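You operate a simulated robot arm through the tools that you are given. There is no shell and no other tool. Be economical: measure what you need, move in short steps, check, and stop when the job is done.

You are at the controls of a simulated robot arm. One attempt, no reset.

Task
Link both docked headset packs to channel D, then switch the dock off.
Fine: switch it on, set the dial, press LINK; the teal and the orange pack stay in their slots; the third keeps its channel.
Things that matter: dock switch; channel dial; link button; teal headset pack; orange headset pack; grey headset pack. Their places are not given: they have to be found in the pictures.

Only the result counts: the job must be done as asked and must still hold three seconds after the hand-in. Knocking over, shifting, dropping, spilling or breaking anything else fails it.

Robot
A 7-joint arm with a two-finger parallel gripper, fixed in place. Base frame: the origin is at the foot of the arm, x ahead of it, y to its left, z up. Units: m, rad, N and s.
With the tool pointing down near the work surface it reaches from about 0.3 to 0.7 m from the base axis. Its first joint turns from -1.152 to 1.152 rad. Payload 1.57 kg.
Tool frame: the origin (TCP) lies between the finger pads and is the grasp point; the fingertips stand 0.03 m ahead of it; z points along the fingers, y is the line along which they close. Largest opening 0.11 m; finger width 0.024, thickness 0.012; the body of the gripper, 0.048 by 0.112 m, starts 0.078 m behind the TCP.
Orientation is told as [roll, pitch, yaw] about the base's x, y, z axes, in that order, counted from this pose: with the fingers straight down and closing along the base's y, the tool's x points along the base's -x, its y along +y and its z along -z.

Tools
- The arm moves only by the tool step_arm. Its argument "moves" is a list of rows, each an object (a shift or turn left out is 0, a gripper value left out holds the last) with "delta_pos": the shift along the tool's x, y, z in units of 20 mm (1.0 is 20 mm), a list of three; "dr": the turn, a rotation vector about the tool's x, y, z in units of 5 degrees (1.0 is 5 degrees), a list of three. In form: [{"delta_pos": [tx, ty, tz], "dr": [ax, ay, az]}, ...]. A call has 1 to 10 rows; each row shifts and turns the commanded pose from where the row before left it, along the tool's axes as they then stand. "gripper" is the gripper command, from -1 (shut) to 1 (fully open), values between in proportion, set as the call begins (left out, the last holds). A call with a number of a shift or a turn outside -1 to 1 is refused whole. Each row takes 0.2 s and may step no farther than 0.05 m and 0.15 rad from the row before; otherwise, or with a gripper value out of range, the whole call is refused. Where a pose cannot be reached the arm comes as near as it can. A force on the tool above 40 N (or 10 N above the force at the start of the call, whichever is more), or a blocked arm, ends the call early, and 0.2 s more pass. The fingers move at their own pace (about 0.108 m/s each) and stop on an object; they squeeze with about 43 N. The grip force told is the motor's: it shows also when the fingers shut on nothing. Time passes only in rows, and 0.2 s behind the last, so rows that do not move let the fingers close. The reply holds the time, the measured pose of the TCP, the force on the tool along the base axes, the opening and the grip force, in the units named above and with some noise, and new pictures: "pictures" is both (left out), scene, wrist or none.
- Cameras (640 x 400 px; columns grow to the right, rows downward): "scene" is fixed at [0.1674, -0.4146, 1.4085]; the picture's right is [0.64, -0.77, 0.00], its down [-0.40, -0.33, -0.85] and it looks along [0.66, 0.54, -0.52] (base axes); focal length 318 px, centre (320, 200). "wrist" rides on the gripper at [-0.036, 0, -0.08] in the tool frame; the picture's right is [0.00, -1.00, 0.00], its down [0.97, 0.00, -0.24] and it looks along [0.24, 0.00, 0.97] (tool axes); focal length 218 px, centre (320, 200).
- locate(camera, pixels): for up to 12 pixels [column, row] of the newest picture of that camera ("zoom" is the newest enlarged one), the place [x, y, z] in the base frame of the surface seen there, good to about 0.003 m, but the place of the scene camera against the robot may be out by one fixed shift of up to 0.025 m in any direction. The clock stands still meanwhile.
- zoom(camera, box): a new picture of the part [left, top, right, bottom] of that camera's present view, enlarged. The clock stands still meanwhile.
- sign_off(): hands the job in; it is judged then, once.

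Work in short steps. Measure before you move; look again where a grasp or a placing could have gone wrong, and mend it. You have 80 turns and 120 pictures in all, those below and enlarged ones among them. Open the gripper and draw the arm clear of the work before you hand the job in, unless the task says otherwise; then end with one line.

The tools are called after "Request:" as name(argument=value, ...) on one line, values as JSON. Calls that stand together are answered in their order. step_arm: Moves the arm, as the interface text tells. Its arguments: {"type":"object","properties":{"moves":{"type":"array","items":{"type":"object","properties":{"delta_pos":{"type":"array","items":{"type":"number"}},"dr":{"type":"array","items":{"type":"number"}}}}},"gripper":{"type":"number"},"pictures":{"type":"string","enum":["both","scene","wrist","none"]}},"required":["moves"]} The other tools are called the same way: locate (camera, pixels) gives the place of the surface under pixels of a picture; zoom (camera, box) takes an enlarged picture of a part of a camera's view; sign_off () hands the job in.

At the start:

```text
clock: 0.0
position: [0.4896, -0.0165, 1.1392]
orientation: [0.0, -0.001, 0.001]
ft_force: [0.0, 0.4, 0.1]
gripper_width: 0.1098
gripper_force: 0.1
```

scene: 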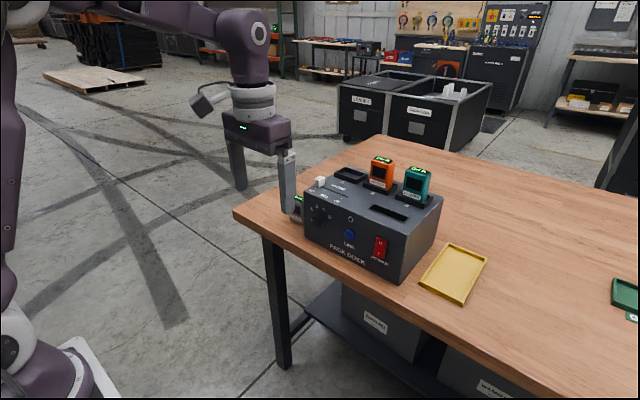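
wrist: 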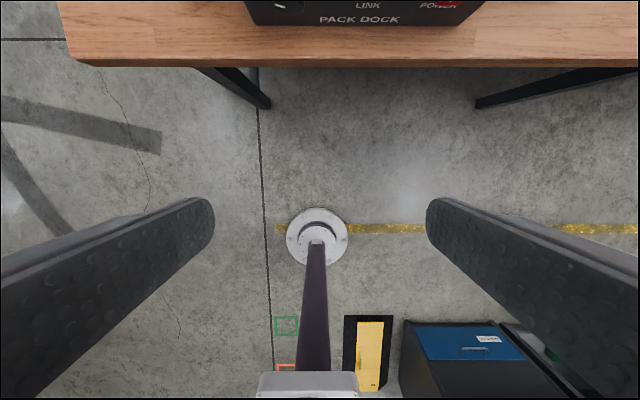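

The dock shows near scene pixels (370,220); I zoom in to read its controls.

Request:
zoom(camera="scene", box=[280, 140, 460, 290])

Request:
zoom(camera="scene", box=[285, 170, 365, 240])

```text
2.67 times, centred on (370, 215) of scene
```

zoom: 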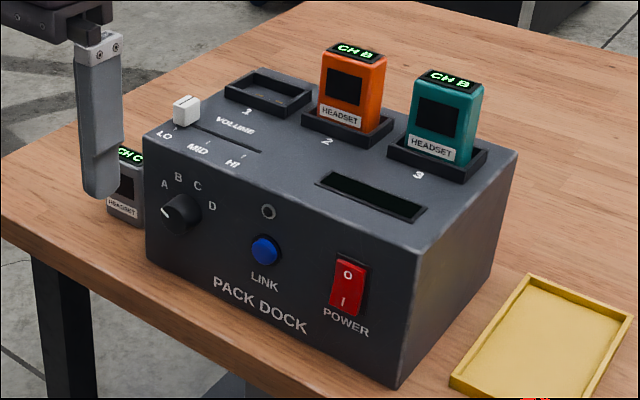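

```text
5.71 times, centred on (325, 205) of scene
```

zoom: 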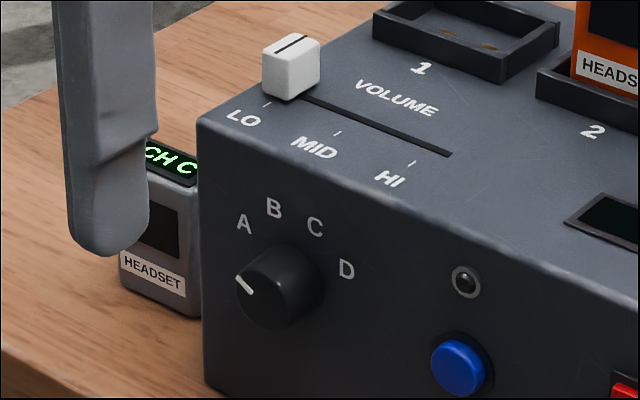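

The controls are on the dock's front face. I measure the dial, labels, button, switch and face corners.

Request:
locate(camera="zoom", pixels=[[268, 295], [243, 225], [274, 208], [315, 227], [347, 270], [457, 368], [465, 281], [210, 250], [210, 380], [400, 320], [245, 285], [160, 275]])

Request:
locate(camera="scene", pixels=[[381, 242], [377, 254], [380, 248], [349, 235], [400, 282], [306, 215], [305, 190], [442, 200], [381, 158], [417, 169], [320, 181], [295, 213]])

```text
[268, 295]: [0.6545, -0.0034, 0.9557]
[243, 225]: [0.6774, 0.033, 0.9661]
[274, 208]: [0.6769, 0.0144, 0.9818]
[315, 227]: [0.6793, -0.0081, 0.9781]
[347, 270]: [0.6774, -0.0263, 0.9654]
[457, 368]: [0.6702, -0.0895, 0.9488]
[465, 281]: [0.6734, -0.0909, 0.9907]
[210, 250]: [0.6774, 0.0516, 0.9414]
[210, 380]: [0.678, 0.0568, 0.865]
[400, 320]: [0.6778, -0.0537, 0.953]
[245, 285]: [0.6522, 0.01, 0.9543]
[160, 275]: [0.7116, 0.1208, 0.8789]
```

```text
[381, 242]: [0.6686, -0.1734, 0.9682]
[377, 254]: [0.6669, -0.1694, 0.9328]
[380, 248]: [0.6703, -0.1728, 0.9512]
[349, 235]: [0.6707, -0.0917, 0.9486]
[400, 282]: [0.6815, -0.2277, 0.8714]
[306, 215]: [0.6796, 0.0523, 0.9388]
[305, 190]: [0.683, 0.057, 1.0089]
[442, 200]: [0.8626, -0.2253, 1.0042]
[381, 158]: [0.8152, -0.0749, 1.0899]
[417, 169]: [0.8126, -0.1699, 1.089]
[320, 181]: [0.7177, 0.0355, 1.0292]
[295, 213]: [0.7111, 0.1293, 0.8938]
```

The face sits at x≈0.678 facing −x, so the tool should point along +x. I turn it about tool y in two halves, well clear of the dock.

Request:
step_arm(moves=[{"dr": [0, -1, 0]}, {"dr": [0, -1, 0]}, {"dr": [0, -1, 0]}, {"dr": [0, -1, 0]}, {"dr": [0, -1, 0]}, {"dr": [0, -1, 0]}, {"dr": [0, -1, 0]}, {"dr": [0, -1, 0]}, {"dr": [0, -1, 0]}], pictures="none")

Request:
step_arm(moves=[{"dr": [0, -1, 0]}, {"dr": [0, -1, 0]}, {"dr": [0, -1, 0]}, {"dr": [0, -1, 0]}, {"dr": [0, -1, 0]}, {"dr": [0, -1, 0]}, {"dr": [0, -1, 0]}, {"dr": [0, -1, 0]}, {"dr": [0, -1, 0]}])

```text
clock: 2.0
position: [0.49, -0.0165, 1.1439]
orientation: [0.015, -0.741, -0.007]
ft_force: [-0.9, -0.5, 0.7]
gripper_width: 0.11
gripper_force: 0.0
out of reach, approached as far as the arm can: row 9
```

```text
clock: 4.0
position: [0.5283, 0.0103, 1.1399]
orientation: [-0.018, -1.326, 0.133]
ft_force: [-0.8, -0.2, -0.3]
gripper_width: 0.1098
gripper_force: 0.0
out of reach, approached as far as the arm can: row 1, 4, 5, 6, 7, 8, 9
```

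scene: 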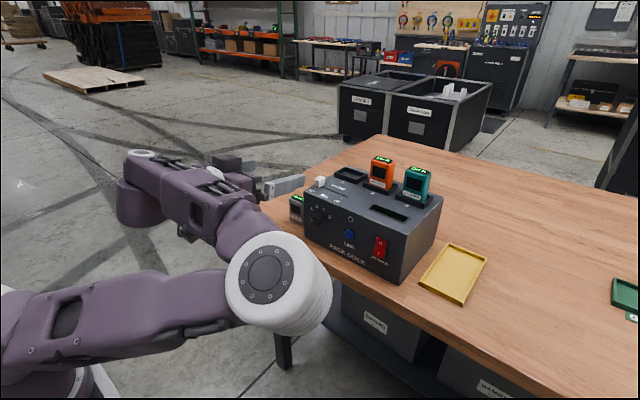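
wrist: 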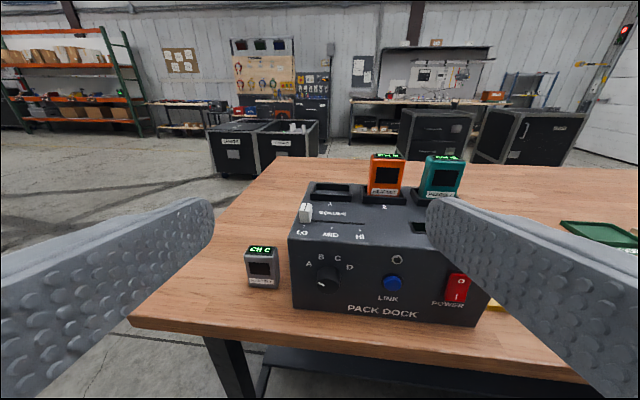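

The arm is too folded at this distance. The wrist view shows the whole face (dial at 327,280; button 392,284; switch 457,287), so I move forward and slightly down to where the pose is reachable.

Request:
step_arm(moves=[{"delta_pos": [0, 0, 1]}, {"delta_pos": [0, 0, 1]}, {"delta_pos": [1, 0, 0]}, {"delta_pos": [1, 0, 0]}, {"delta_pos": [1, 0, 0]}, {"delta_pos": [1, 0, 0]}])

```text
clock: 5.4
position: [0.5572, 0.0141, 1.0907]
orientation: [-0.002, -1.334, 0.08]
ft_force: [-0.7, 0.8, -0.4]
gripper_width: 0.11
gripper_force: 0.0
out of reach, approached as far as the arm can: row 5, 6
```

scene: 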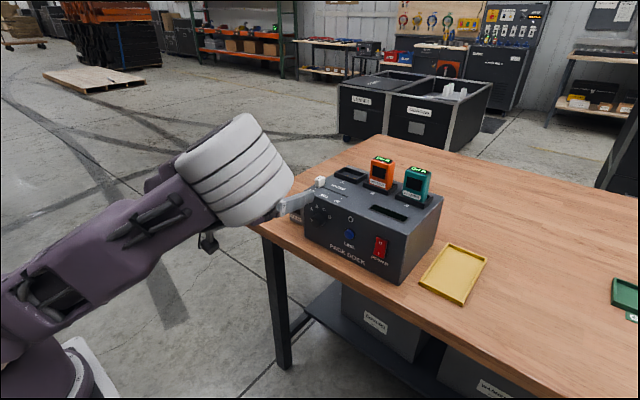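
wrist: 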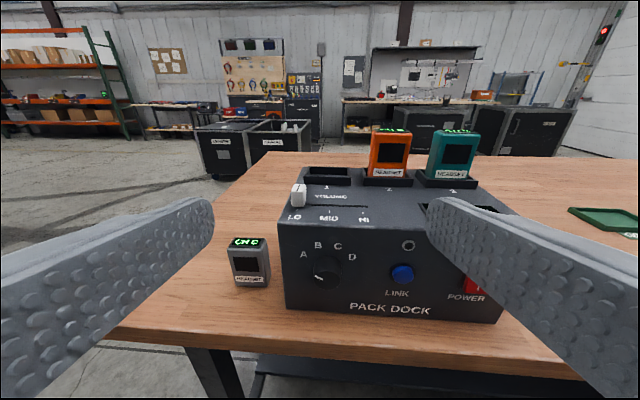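

I measure the controls with the wrist camera, which has no fixed shift, and at the same time check the dial closely.

Request:
locate(camera="wrist", pixels=[[325, 272], [303, 255], [318, 244], [338, 246], [353, 257], [402, 274], [408, 245], [470, 285], [290, 290], [370, 290], [250, 262], [380, 273]])

Request:
zoom(camera="wrist", box=[280, 220, 440, 320])

```text
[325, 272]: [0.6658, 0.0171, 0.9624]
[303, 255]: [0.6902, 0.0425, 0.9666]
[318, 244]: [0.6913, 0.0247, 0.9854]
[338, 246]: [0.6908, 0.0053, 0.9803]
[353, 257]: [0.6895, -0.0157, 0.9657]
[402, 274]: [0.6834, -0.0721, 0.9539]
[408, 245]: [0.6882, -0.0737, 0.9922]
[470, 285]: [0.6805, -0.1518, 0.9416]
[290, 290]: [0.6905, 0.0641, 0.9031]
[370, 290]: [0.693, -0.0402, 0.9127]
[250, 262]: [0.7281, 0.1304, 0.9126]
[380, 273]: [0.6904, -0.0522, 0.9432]
```

```text
4.00 times, centred on (360, 270) of wrist
```

zoom: 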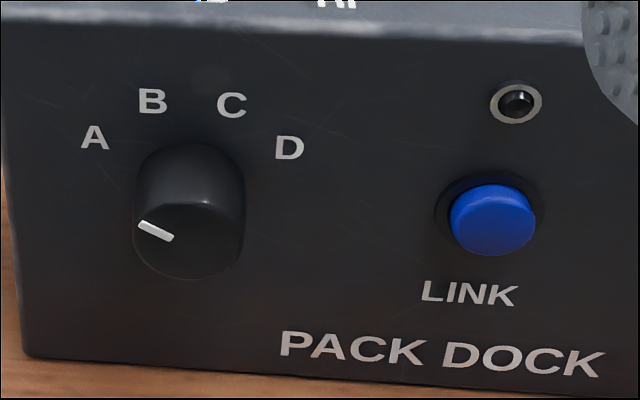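

The true face is at x≈0.690; scene readings need about +0.012 in x and y. The dial is at (y 0.014, z 0.952) pointing at A, the button at (−0.073, 0.953), and the switch near y −0.16. I close the gripper and move in front of the switch.

Request:
step_arm(gripper=-1, moves=[{"delta_pos": [0.5, -1, 1]}, {"delta_pos": [1, -1, 1]}, {"delta_pos": [1, -1, 0.5]}, {"delta_pos": [1, -1, 0]}, {"delta_pos": [0.5, -1, 0]}, {"delta_pos": [0, -1, 0]}, {"delta_pos": [0, -1, 0]}])

```text
clock: 7.0
position: [0.5973, -0.1228, 1.0038]
orientation: [-0.002, -1.336, 0.079]
ft_force: [1.0, 0.5, -0.3]
gripper_width: 0.0002
gripper_force: 21.4
```

scene: 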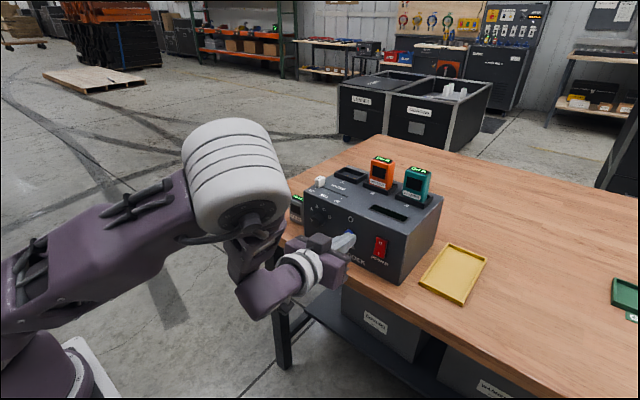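
wrist: 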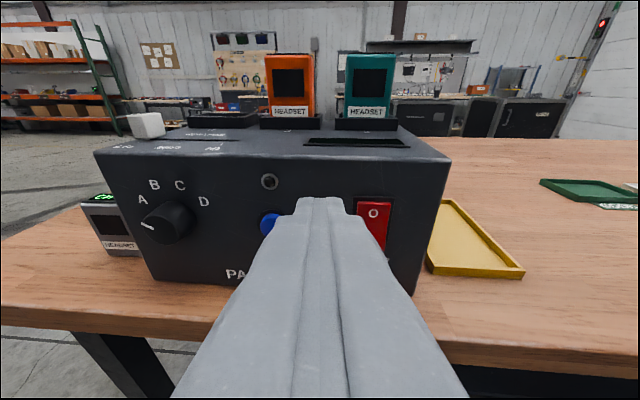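

Commanded orientation settled about 13° short in pitch with 0.08 rad yaw; I correct it here, where there is more reach.

Request:
step_arm(moves=[{"dr": [0, -0.9, 0]}, {"dr": [0, -0.9, 0]}, {"dr": [0, -0.9, 0]}, {"dr": [0.9, 0, 0]}], pictures="none")

```text
clock: 8.0
position: [0.5965, -0.1238, 1.0033]
orientation: [-2.686, -1.57, 2.686]
ft_force: [0.0, 1.3, -0.7]
gripper_width: 0.0
gripper_force: 21.4
```

The tool is now horizontal along +x. I raise the view slightly off the switch: stay at this height, shift to y −0.16, and look at the switch.

Request:
step_arm(moves=[{"delta_pos": [0.5, -1, 0]}, {"delta_pos": [1, -0.8, 0]}, {"delta_pos": [1, 0, 0]}, {"delta_pos": [1, 0, 0]}], pictures="wrist")

```text
clock: 9.0
position: [0.5979, -0.1586, 0.9321]
orientation: [-2.834, -1.568, 2.832]
ft_force: [-0.1, -0.5, 0.7]
gripper_width: 0.0
gripper_force: 21.2
```

wrist: 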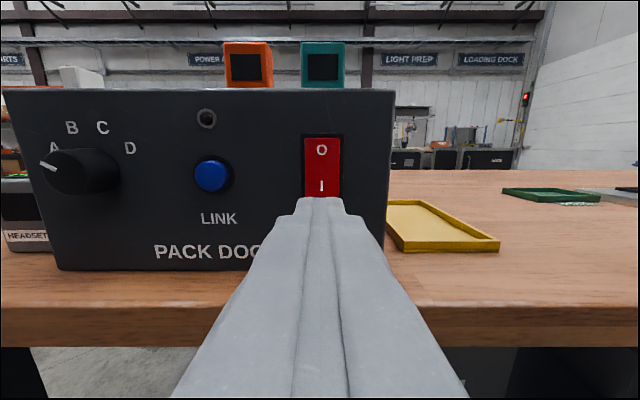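

Request:
locate(camera="wrist", pixels=[[322, 140], [322, 165], [322, 186], [322, 195], [322, 203], [211, 175], [207, 119], [55, 147], [72, 127], [103, 127], [129, 148], [90, 170]])

```text
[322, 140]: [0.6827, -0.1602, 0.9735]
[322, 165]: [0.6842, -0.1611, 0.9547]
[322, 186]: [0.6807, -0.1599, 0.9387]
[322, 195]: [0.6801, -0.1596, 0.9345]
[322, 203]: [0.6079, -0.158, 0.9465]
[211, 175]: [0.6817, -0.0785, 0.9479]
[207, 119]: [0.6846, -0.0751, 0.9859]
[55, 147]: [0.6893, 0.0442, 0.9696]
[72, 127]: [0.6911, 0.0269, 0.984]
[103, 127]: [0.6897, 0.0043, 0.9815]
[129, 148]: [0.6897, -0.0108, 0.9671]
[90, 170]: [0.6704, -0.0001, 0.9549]
```

The rocker spans z≈0.932–0.976 at y −0.160, surface x≈0.680. The fingertip sits at z 0.932, against the "I" end, so I push forward gently.

Request:
step_arm(moves=[{"delta_pos": [0, 0, 1]}, {"delta_pos": [0, 0, 1]}, {"delta_pos": [0, 0, 0.5]}, {"delta_pos": [0, 0, 0.2]}, {"delta_pos": [0, 0, 0.2]}])

```text
clock: 10.1
position: [0.6516, -0.1593, 0.9332]
orientation: [-0.178, -1.569, 0.175]
ft_force: [-25.5, 2.5, 7.4]
gripper_width: 0.0
gripper_force: 20.8
stopped in row 5: the force on the tool passed its limit (the readings are from after the stop); the commanded pose is now the measured one
```

scene: 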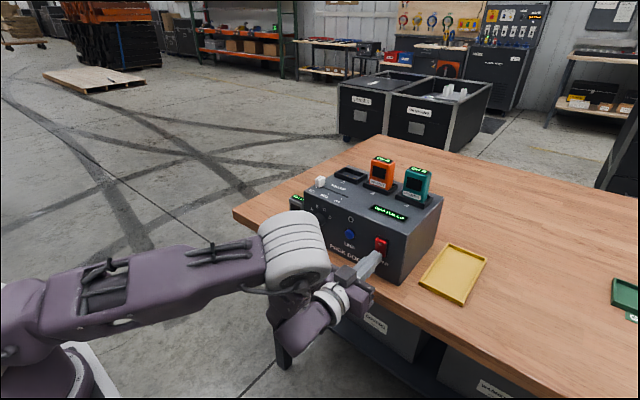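
wrist: 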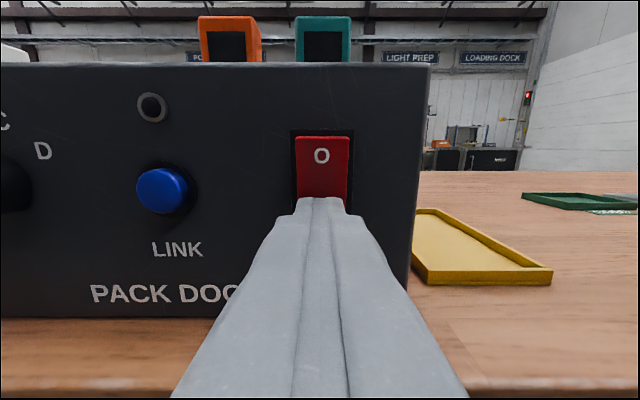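

The display lit up. I back off 60 mm and read it.

Request:
step_arm(moves=[{"delta_pos": [0, 0, -1]}, {"delta_pos": [0, 0, -1]}, {"delta_pos": [0, 0, -1]}], pictures="none")

Request:
zoom(camera="scene", box=[280, 140, 460, 290])

```text
clock: 10.9
position: [0.5913, -0.1603, 0.9337]
orientation: [-0.131, -1.568, 0.129]
ft_force: [-0.1, -0.5, 0.4]
gripper_width: 0.0
gripper_force: 21.3
```

```text
2.67 times, centred on (370, 215) of scene
```

zoom: 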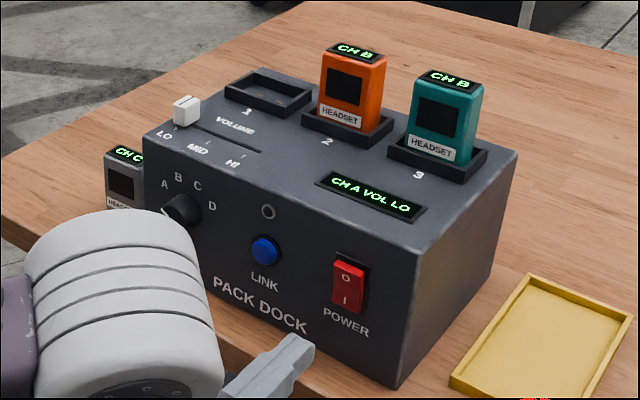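

Power is on: "CH A VOL LO". Now I move in front of the dial (y 0.014, z 0.952) with a partly opened gripper.

Request:
step_arm(gripper=0.1, moves=[{"delta_pos": [-0.9, 1, 0]}, {"delta_pos": [0, 1, 0]}, {"delta_pos": [0, 1, 0]}, {"delta_pos": [0, 1, 0]}, {"delta_pos": [0, 1, 0]}, {"delta_pos": [0, 1, 0]}, {"delta_pos": [0, 1, 0]}, {"delta_pos": [0, 1, 0]}, {"delta_pos": [0, 0.7, 0]}], pictures="wrist")

```text
clock: 12.9
position: [0.5927, 0.0143, 0.9512]
orientation: [0.098, -1.569, -0.099]
ft_force: [-0.4, 0.2, -0.9]
gripper_width: 0.0606
gripper_force: 0.2
```

wrist: 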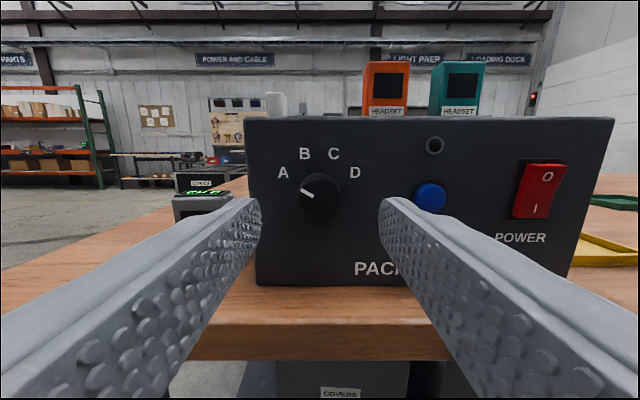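

I check the knob's face position and edges.

Request:
locate(camera="wrist", pixels=[[320, 198], [302, 198], [339, 198], [320, 216], [320, 182], [283, 173], [355, 173], [305, 154], [334, 154], [300, 230]])

Request:
zoom(camera="wrist", box=[260, 140, 388, 220])

```text
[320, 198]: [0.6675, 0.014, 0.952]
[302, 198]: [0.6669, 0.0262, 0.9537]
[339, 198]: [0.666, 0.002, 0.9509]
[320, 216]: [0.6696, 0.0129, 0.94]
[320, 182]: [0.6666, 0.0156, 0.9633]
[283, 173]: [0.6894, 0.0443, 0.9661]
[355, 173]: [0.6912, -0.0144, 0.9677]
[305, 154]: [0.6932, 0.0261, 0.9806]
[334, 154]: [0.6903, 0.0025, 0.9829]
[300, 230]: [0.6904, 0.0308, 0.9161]
```

```text
5.00 times, centred on (324, 180) of wrist
```

zoom: 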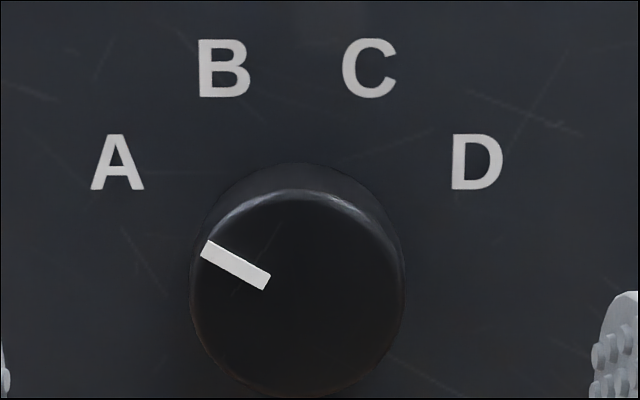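

The dial centre (0.014, 0.952) is aligned; the pointer is at ≈−63°, D at ≈+63°. I pre-turn the hand −63° about tool z.

Request:
step_arm(moves=[{"dr": [0, 0, -1]}, {"dr": [0, 0, -1]}, {"dr": [0, 0, -1]}, {"dr": [0, 0, -1]}, {"dr": [0, 0, -1]}, {"dr": [0, 0, -1]}, {"dr": [0, 0, -1]}], pictures="none")

Request:
step_arm(moves=[{"dr": [0, 0, -1]}, {"dr": [0, 0, -1]}, {"dr": [0, 0, -1]}, {"dr": [0, 0, -1]}, {"dr": [0, 0, -1]}, {"dr": [0, 0, -0.6]}], pictures="both")

```text
clock: 14.5
position: [0.5915, 0.0148, 0.9523]
orientation: [-1.567, -0.958, 1.568]
ft_force: [-0.9, 0.7, -0.4]
gripper_width: 0.0604
gripper_force: 0.0
```

```text
clock: 15.9
position: [0.5927, 0.0153, 0.9507]
orientation: [-1.566, -0.47, 1.568]
ft_force: [0.5, 0.3, 0.3]
gripper_width: 0.0603
gripper_force: 0.0
```

scene: 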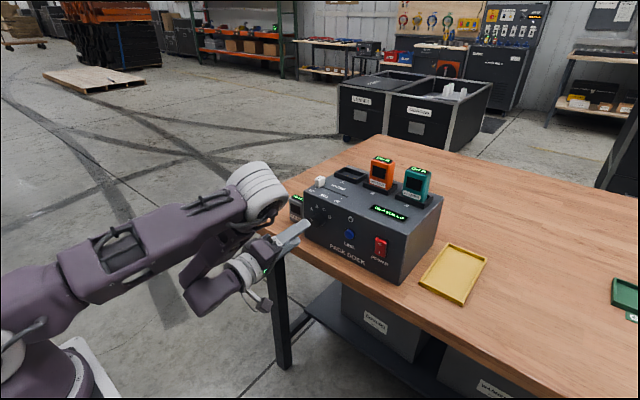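
wrist: 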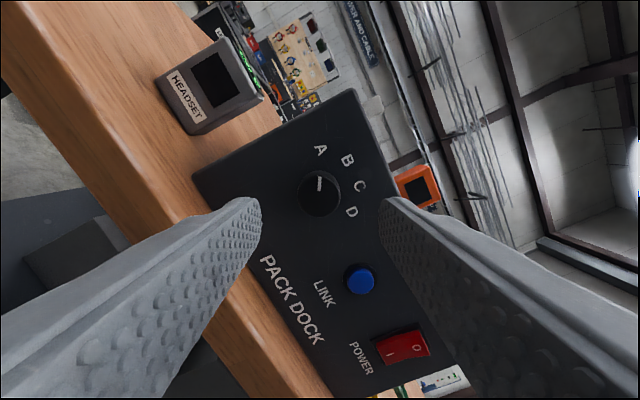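

The knob sits centred between the fingers (320,193). I advance 57 mm so the fingertips reach x≈0.680 and straddle it.

Request:
step_arm(moves=[{"delta_pos": [0, 0, 1]}, {"delta_pos": [0, 0, 1]}, {"delta_pos": [0, 0, 0.85]}], pictures="none")

Request:
step_arm(gripper=-1, moves=[{}, {}, {}], pictures="wrist")

```text
clock: 16.7
position: [0.6505, 0.0159, 0.9511]
orientation: [-1.57, -0.471, 1.57]
ft_force: [-0.5, 0.1, -0.3]
gripper_width: 0.0604
gripper_force: 0.0
```

```text
clock: 17.5
position: [0.6508, 0.0153, 0.9512]
orientation: [-1.565, -0.471, 1.57]
ft_force: [9.3, 5.1, -13.6]
gripper_width: 0.0327
gripper_force: 40.8
```

wrist: 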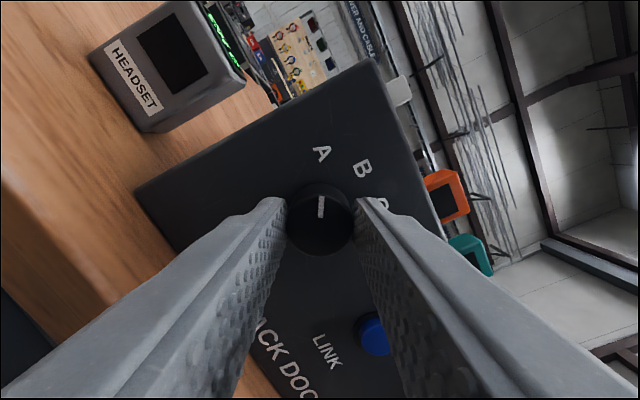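

The knob is gripped (opening 0.0327). I turn +30° first and check that it follows.

Request:
step_arm(moves=[{"dr": [0, 0, 1]}, {"dr": [0, 0, 1]}, {"dr": [0, 0, 1]}, {"dr": [0, 0, 1]}, {"dr": [0, 0, 1]}, {"dr": [0, 0, 1]}], pictures="wrist")

```text
clock: 18.9
position: [0.6505, 0.0144, 0.9508]
orientation: [-1.566, -0.995, 1.567]
ft_force: [24.5, 7.3, -11.4]
gripper_width: 0.0328
gripper_force: 40.5
```

wrist: 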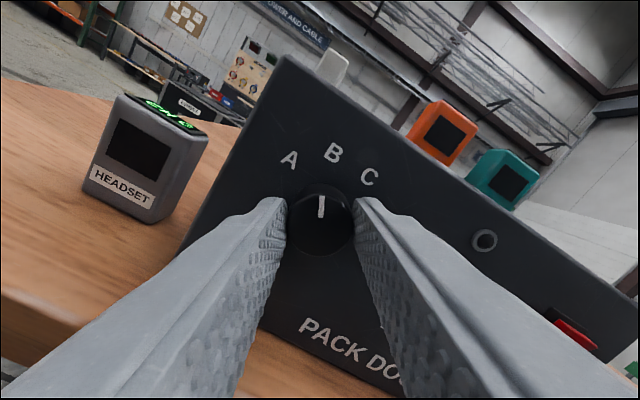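

It follows the hand. A 24 N pull along x has built up, so I ease forward 1 mm while turning another 45°.

Request:
step_arm(moves=[{"delta_pos": [0, 0, 0.05], "dr": [0, 0, 1]}, {"dr": [0, 0, 1]}, {"dr": [0, 0, 1]}, {"dr": [0, 0, 1]}, {"dr": [0, 0, 1]}], pictures="none")

Request:
step_arm(moves=[{"dr": [0, 0, 1]}, {"dr": [0, 0, 1]}, {"dr": [0, 0, 1]}, {"dr": [0, 0, 1]}], pictures="wrist")

```text
clock: 20.1
position: [0.6497, 0.017, 0.952]
orientation: [-1.542, -1.432, 1.544]
ft_force: [-0.5, 8.5, -7.6]
gripper_width: 0.0327
gripper_force: 40.9
```

```text
clock: 21.1
position: [0.6506, 0.014, 0.9504]
orientation: [1.552, -1.362, -1.552]
ft_force: [-12.3, 8.1, -8.0]
gripper_width: 0.0328
gripper_force: 40.9
```

wrist: 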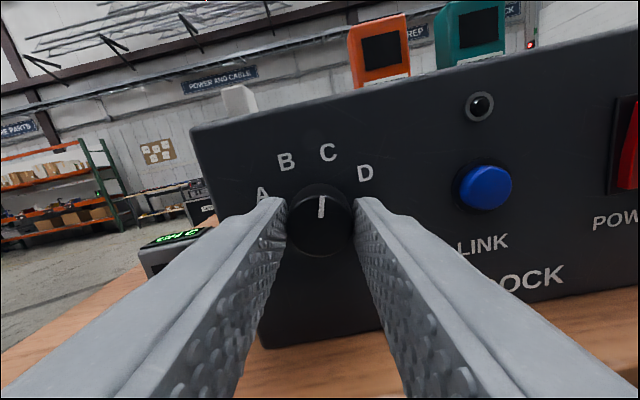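

75° turned, roughly at C. I turn the remaining ~51° in two calls.

Request:
step_arm(moves=[{"dr": [0, 0, 1]}, {"dr": [0, 0, 1]}, {"dr": [0, 0, 1]}, {"dr": [0, 0, 1]}, {"dr": [0, 0, 1]}], pictures="none")

Request:
step_arm(moves=[{"dr": [0, 0, 1]}, {"dr": [0, 0, 1]}, {"dr": [0, 0, 1]}, {"dr": [0, 0, 1]}, {"dr": [0, 0, 1]}], pictures="both")

Request:
zoom(camera="scene", box=[280, 140, 460, 290])

```text
clock: 22.3
position: [0.6509, 0.0154, 0.951]
orientation: [1.563, -0.923, -1.567]
ft_force: [-9.6, 5.4, -16.7]
gripper_width: 0.0325
gripper_force: 40.7
```

```text
clock: 23.5
position: [0.6514, 0.0124, 0.951]
orientation: [1.569, -0.487, -1.574]
ft_force: [-1.2, -4.2, -14.8]
gripper_width: 0.0328
gripper_force: 41.3
```

scene: 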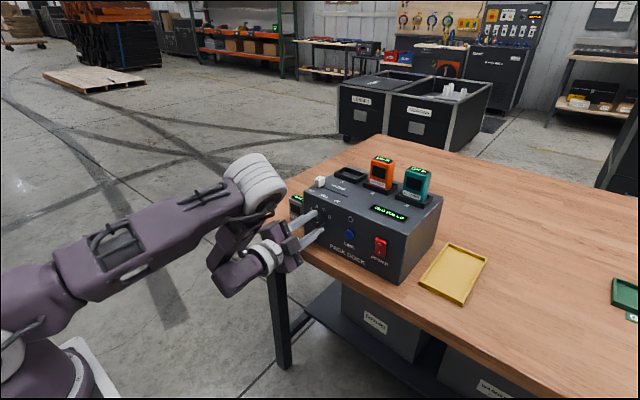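
wrist: 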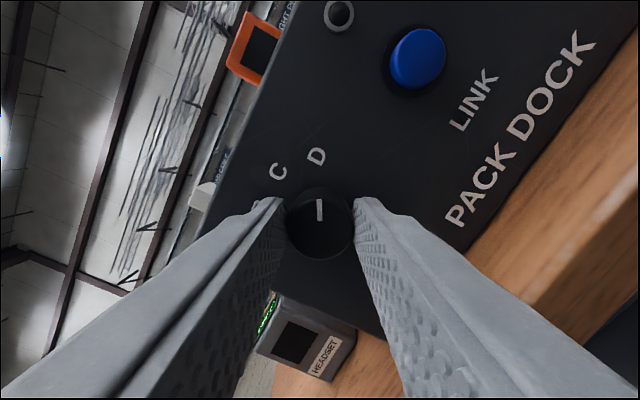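

```text
2.67 times, centred on (370, 215) of scene
```

zoom: 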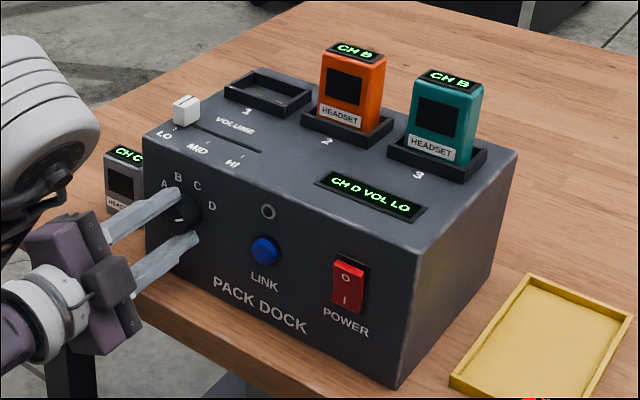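

The display reads "CH D". I release to the earlier opening (the lower finger clears the grey pack) and back straight off.

Request:
step_arm(gripper=0.1, moves=[{}, {}, {}], pictures="none")

Request:
step_arm(moves=[{"delta_pos": [0, 0, -1]}, {"delta_pos": [0, 0, -1]}, {"delta_pos": [0, 0, -1]}], pictures="none")

Request:
step_arm(gripper=-1, moves=[{"dr": [0, 0, -1]}, {"dr": [0, 0, -1]}, {"dr": [0, 0, -1]}, {"dr": [0, 0, -1]}, {"dr": [0, 0, -1]}, {"dr": [0, 0, -1]}, {"dr": [0, 0, -1]}], pictures="none")

Request:
step_arm(moves=[{"dr": [0, 0, -1]}, {"dr": [0, 0, -1]}, {"dr": [0, 0, -1]}, {"dr": [0, 0, -1]}, {"dr": [0, 0, -1]}, {"dr": [0, 0, -0.4]}], pictures="wrist")

Request:
zoom(camera="scene", box=[280, 140, 460, 290])

```text
clock: 24.3
position: [0.6514, 0.0149, 0.9517]
orientation: [1.568, -0.488, -1.571]
ft_force: [0.6, 0.4, -0.6]
gripper_width: 0.0605
gripper_force: 0.1
```

```text
clock: 25.1
position: [0.5907, 0.0163, 0.9512]
orientation: [1.57, -0.489, -1.57]
ft_force: [0.3, 0.3, 0.7]
gripper_width: 0.0605
gripper_force: 0.1
```

```text
clock: 26.7
position: [0.5917, 0.0156, 0.9512]
orientation: [1.566, -1.101, -1.568]
ft_force: [-0.3, 0.1, -1.0]
gripper_width: 0.0
gripper_force: 21.0
```

```text
clock: 28.1
position: [0.5911, 0.0154, 0.9514]
orientation: [-0.574, -1.567, 0.572]
ft_force: [-0.5, -0.3, 0.5]
gripper_width: 0.0001
gripper_force: 21.5
```

wrist: 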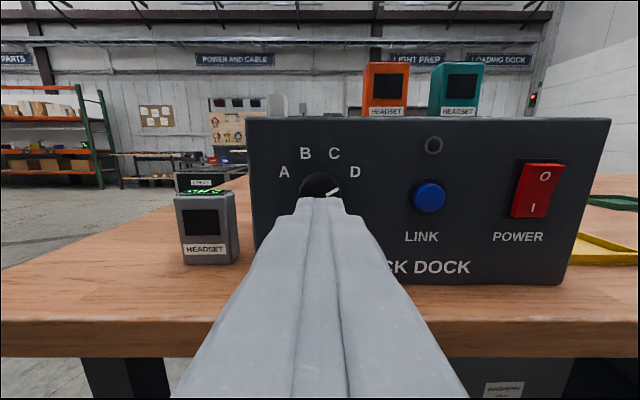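

```text
2.67 times, centred on (370, 215) of scene
```

zoom: 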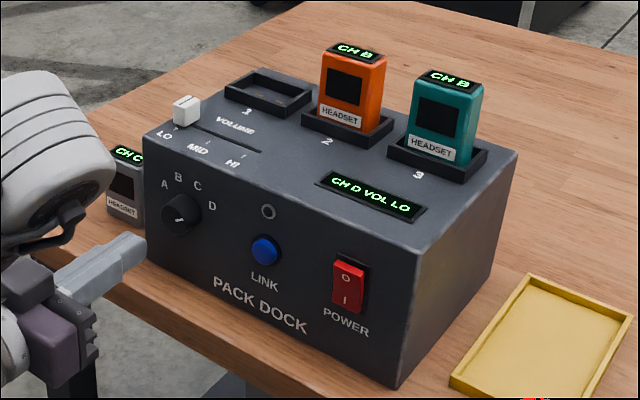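

CH D holds. I measure the button at (429,197), then move to y≈−0.074 in front of it.

Request:
locate(camera="wrist", pixels=[[429, 197], [418, 197], [441, 197], [429, 186], [429, 208]])

Request:
step_arm(moves=[{"delta_pos": [0, -1, 0]}, {"delta_pos": [0, -1, 0]}, {"delta_pos": [0, -1, 0]}, {"delta_pos": [0, -1, 0]}, {"delta_pos": [0, -0.5, 0]}], pictures="none")

```text
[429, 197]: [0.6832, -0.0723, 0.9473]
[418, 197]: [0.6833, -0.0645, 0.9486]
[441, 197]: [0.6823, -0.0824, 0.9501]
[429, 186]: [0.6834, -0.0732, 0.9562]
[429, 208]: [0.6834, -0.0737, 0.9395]
```

```text
clock: 29.3
position: [0.5908, -0.0734, 0.9507]
orientation: [0.088, -1.569, -0.09]
ft_force: [-0.4, 0.2, 0.5]
gripper_width: 0.0
gripper_force: 20.7
```

The fingertip is centred on the button (face x≈0.683). I push in until it gives.

Request:
step_arm(moves=[{"delta_pos": [0.1, 0, 1]}, {"delta_pos": [0, 0, 1]}, {"delta_pos": [0, 0, 0.9]}, {"delta_pos": [0, 0, 0.25]}, {"delta_pos": [0, 0, 0.15]}], pictures="none")

Request:
zoom(camera="scene", box=[280, 140, 460, 290])

```text
clock: 30.5
position: [0.6554, -0.0743, 0.948]
orientation: [-0.102, -1.568, 0.1]
ft_force: [-5.3, 0.5, -1.2]
gripper_width: 0.0
gripper_force: 21.9
```

```text
2.67 times, centred on (370, 215) of scene
```

zoom: 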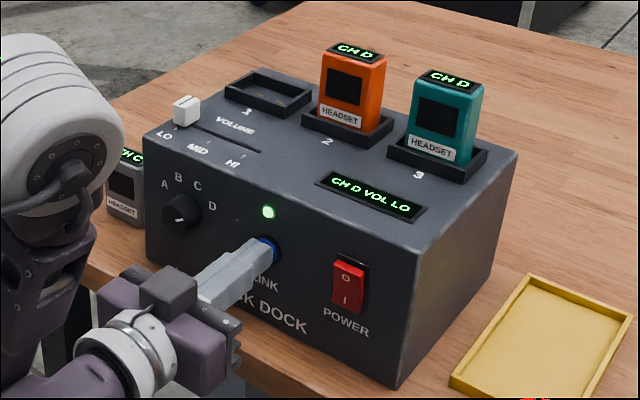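

Both docked packs show CH D and the LED is lit. I back off and move in front of the switch's "O" end (y −0.160, z 0.976).

Request:
step_arm(moves=[{"delta_pos": [0, 0, -1]}, {"delta_pos": [0, 0, -1]}, {"delta_pos": [0, 0, -1]}, {"delta_pos": [-0.7, -1, 0]}, {"delta_pos": [-0.7, -1, 0]}, {"delta_pos": [0, -1, 0]}, {"delta_pos": [0, -1, 0]}, {"delta_pos": [0, -0.3, 0]}], pictures="wrist")

Request:
zoom(camera="scene", box=[280, 140, 460, 290])

```text
clock: 32.3
position: [0.5969, -0.1595, 0.9771]
orientation: [-0.128, -1.567, 0.126]
ft_force: [-0.6, -0.2, 0.4]
gripper_width: 0.0001
gripper_force: 20.9
```

wrist: 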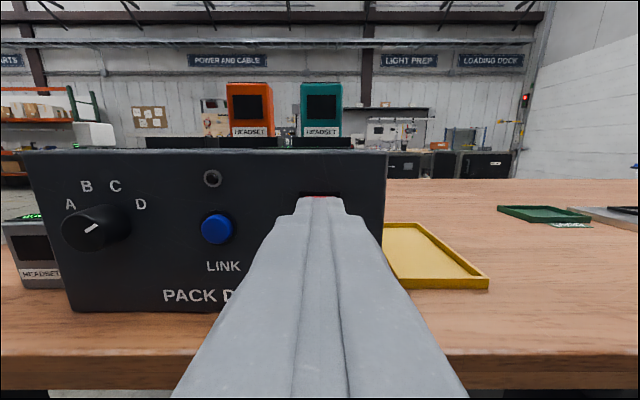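

```text
2.67 times, centred on (370, 215) of scene
```

zoom: 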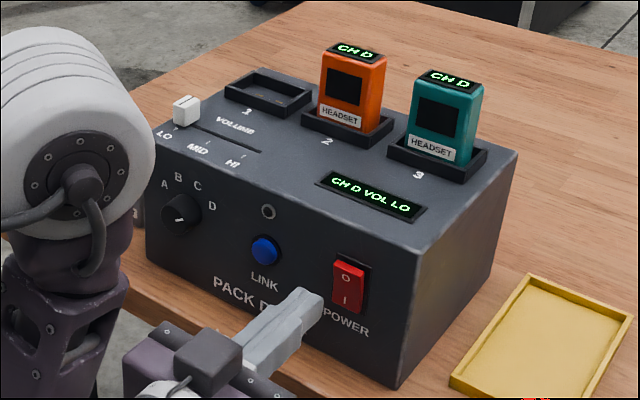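

The packs kept CH D. I press the "O" end, just as I pressed the "I" end before.

Request:
step_arm(moves=[{"delta_pos": [0, 0, 1]}, {"delta_pos": [0, 0, 1]}, {"delta_pos": [0, 0, 0.4]}, {"delta_pos": [0, 0, 0.2]}, {"delta_pos": [0, 0, 0.2]}], pictures="none")

Request:
zoom(camera="scene", box=[280, 140, 460, 290])

```text
clock: 33.5
position: [0.6513, -0.1608, 0.9776]
orientation: [-0.128, -1.566, 0.128]
ft_force: [-15.9, 2.8, 3.2]
gripper_width: 0.0003
gripper_force: 21.8
```

```text
2.67 times, centred on (370, 215) of scene
```

zoom: 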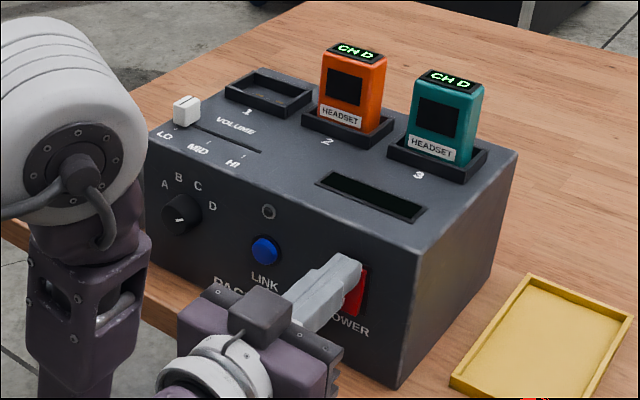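

The display went dark, so the dock is off. I back away, then open the gripper and check everything.

Request:
step_arm(moves=[{"delta_pos": [0, 0, -1]}, {"delta_pos": [0, 0, -1]}, {"delta_pos": [0, 0, -1]}, {"delta_pos": [0, 0, -1]}], pictures="none")

Request:
step_arm(gripper=1, moves=[{"delta_pos": [0, 0, -0.5]}, {"delta_pos": [-1, 0, 0]}, {"delta_pos": [-1, 0, 0]}, {}], pictures="both")

Request:
zoom(camera="scene", box=[280, 140, 460, 290])

```text
clock: 34.5
position: [0.5734, -0.1615, 0.9787]
orientation: [-0.289, -1.57, 0.289]
ft_force: [-0.5, 0.3, 0.2]
gripper_width: 0.0
gripper_force: 21.4
```

```text
clock: 35.5
position: [0.5624, -0.1603, 1.0161]
orientation: [-0.113, -1.569, 0.109]
ft_force: [-0.3, -0.4, -0.3]
gripper_width: 0.1101
gripper_force: 0.1
```

scene: 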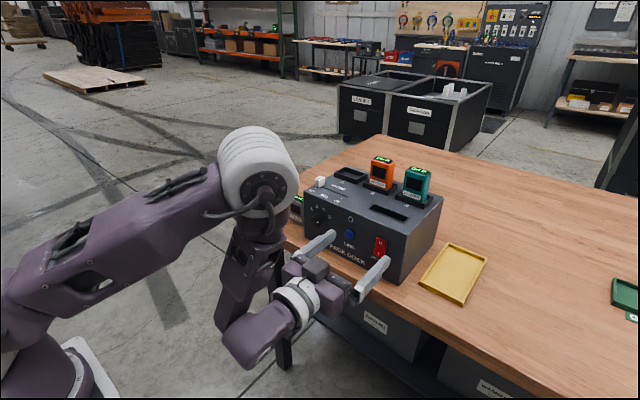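
wrist: 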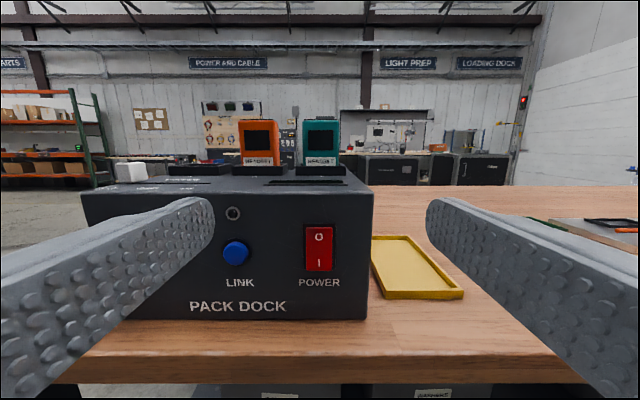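

```text
2.67 times, centred on (370, 215) of scene
```

zoom: 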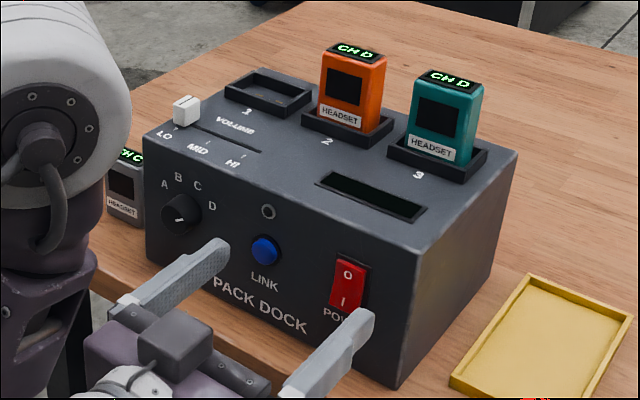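

The teal and orange packs read CH D, the grey pack still reads CH C, the dock is dark, and the gripper is open and clear. I hand in.

Request:
sign_off()

```text
The job is handed in.
```

Both docked packs (teal and orange) are linked to channel D and still in their slots, the grey pack still shows channel C, and the dock is switched off.
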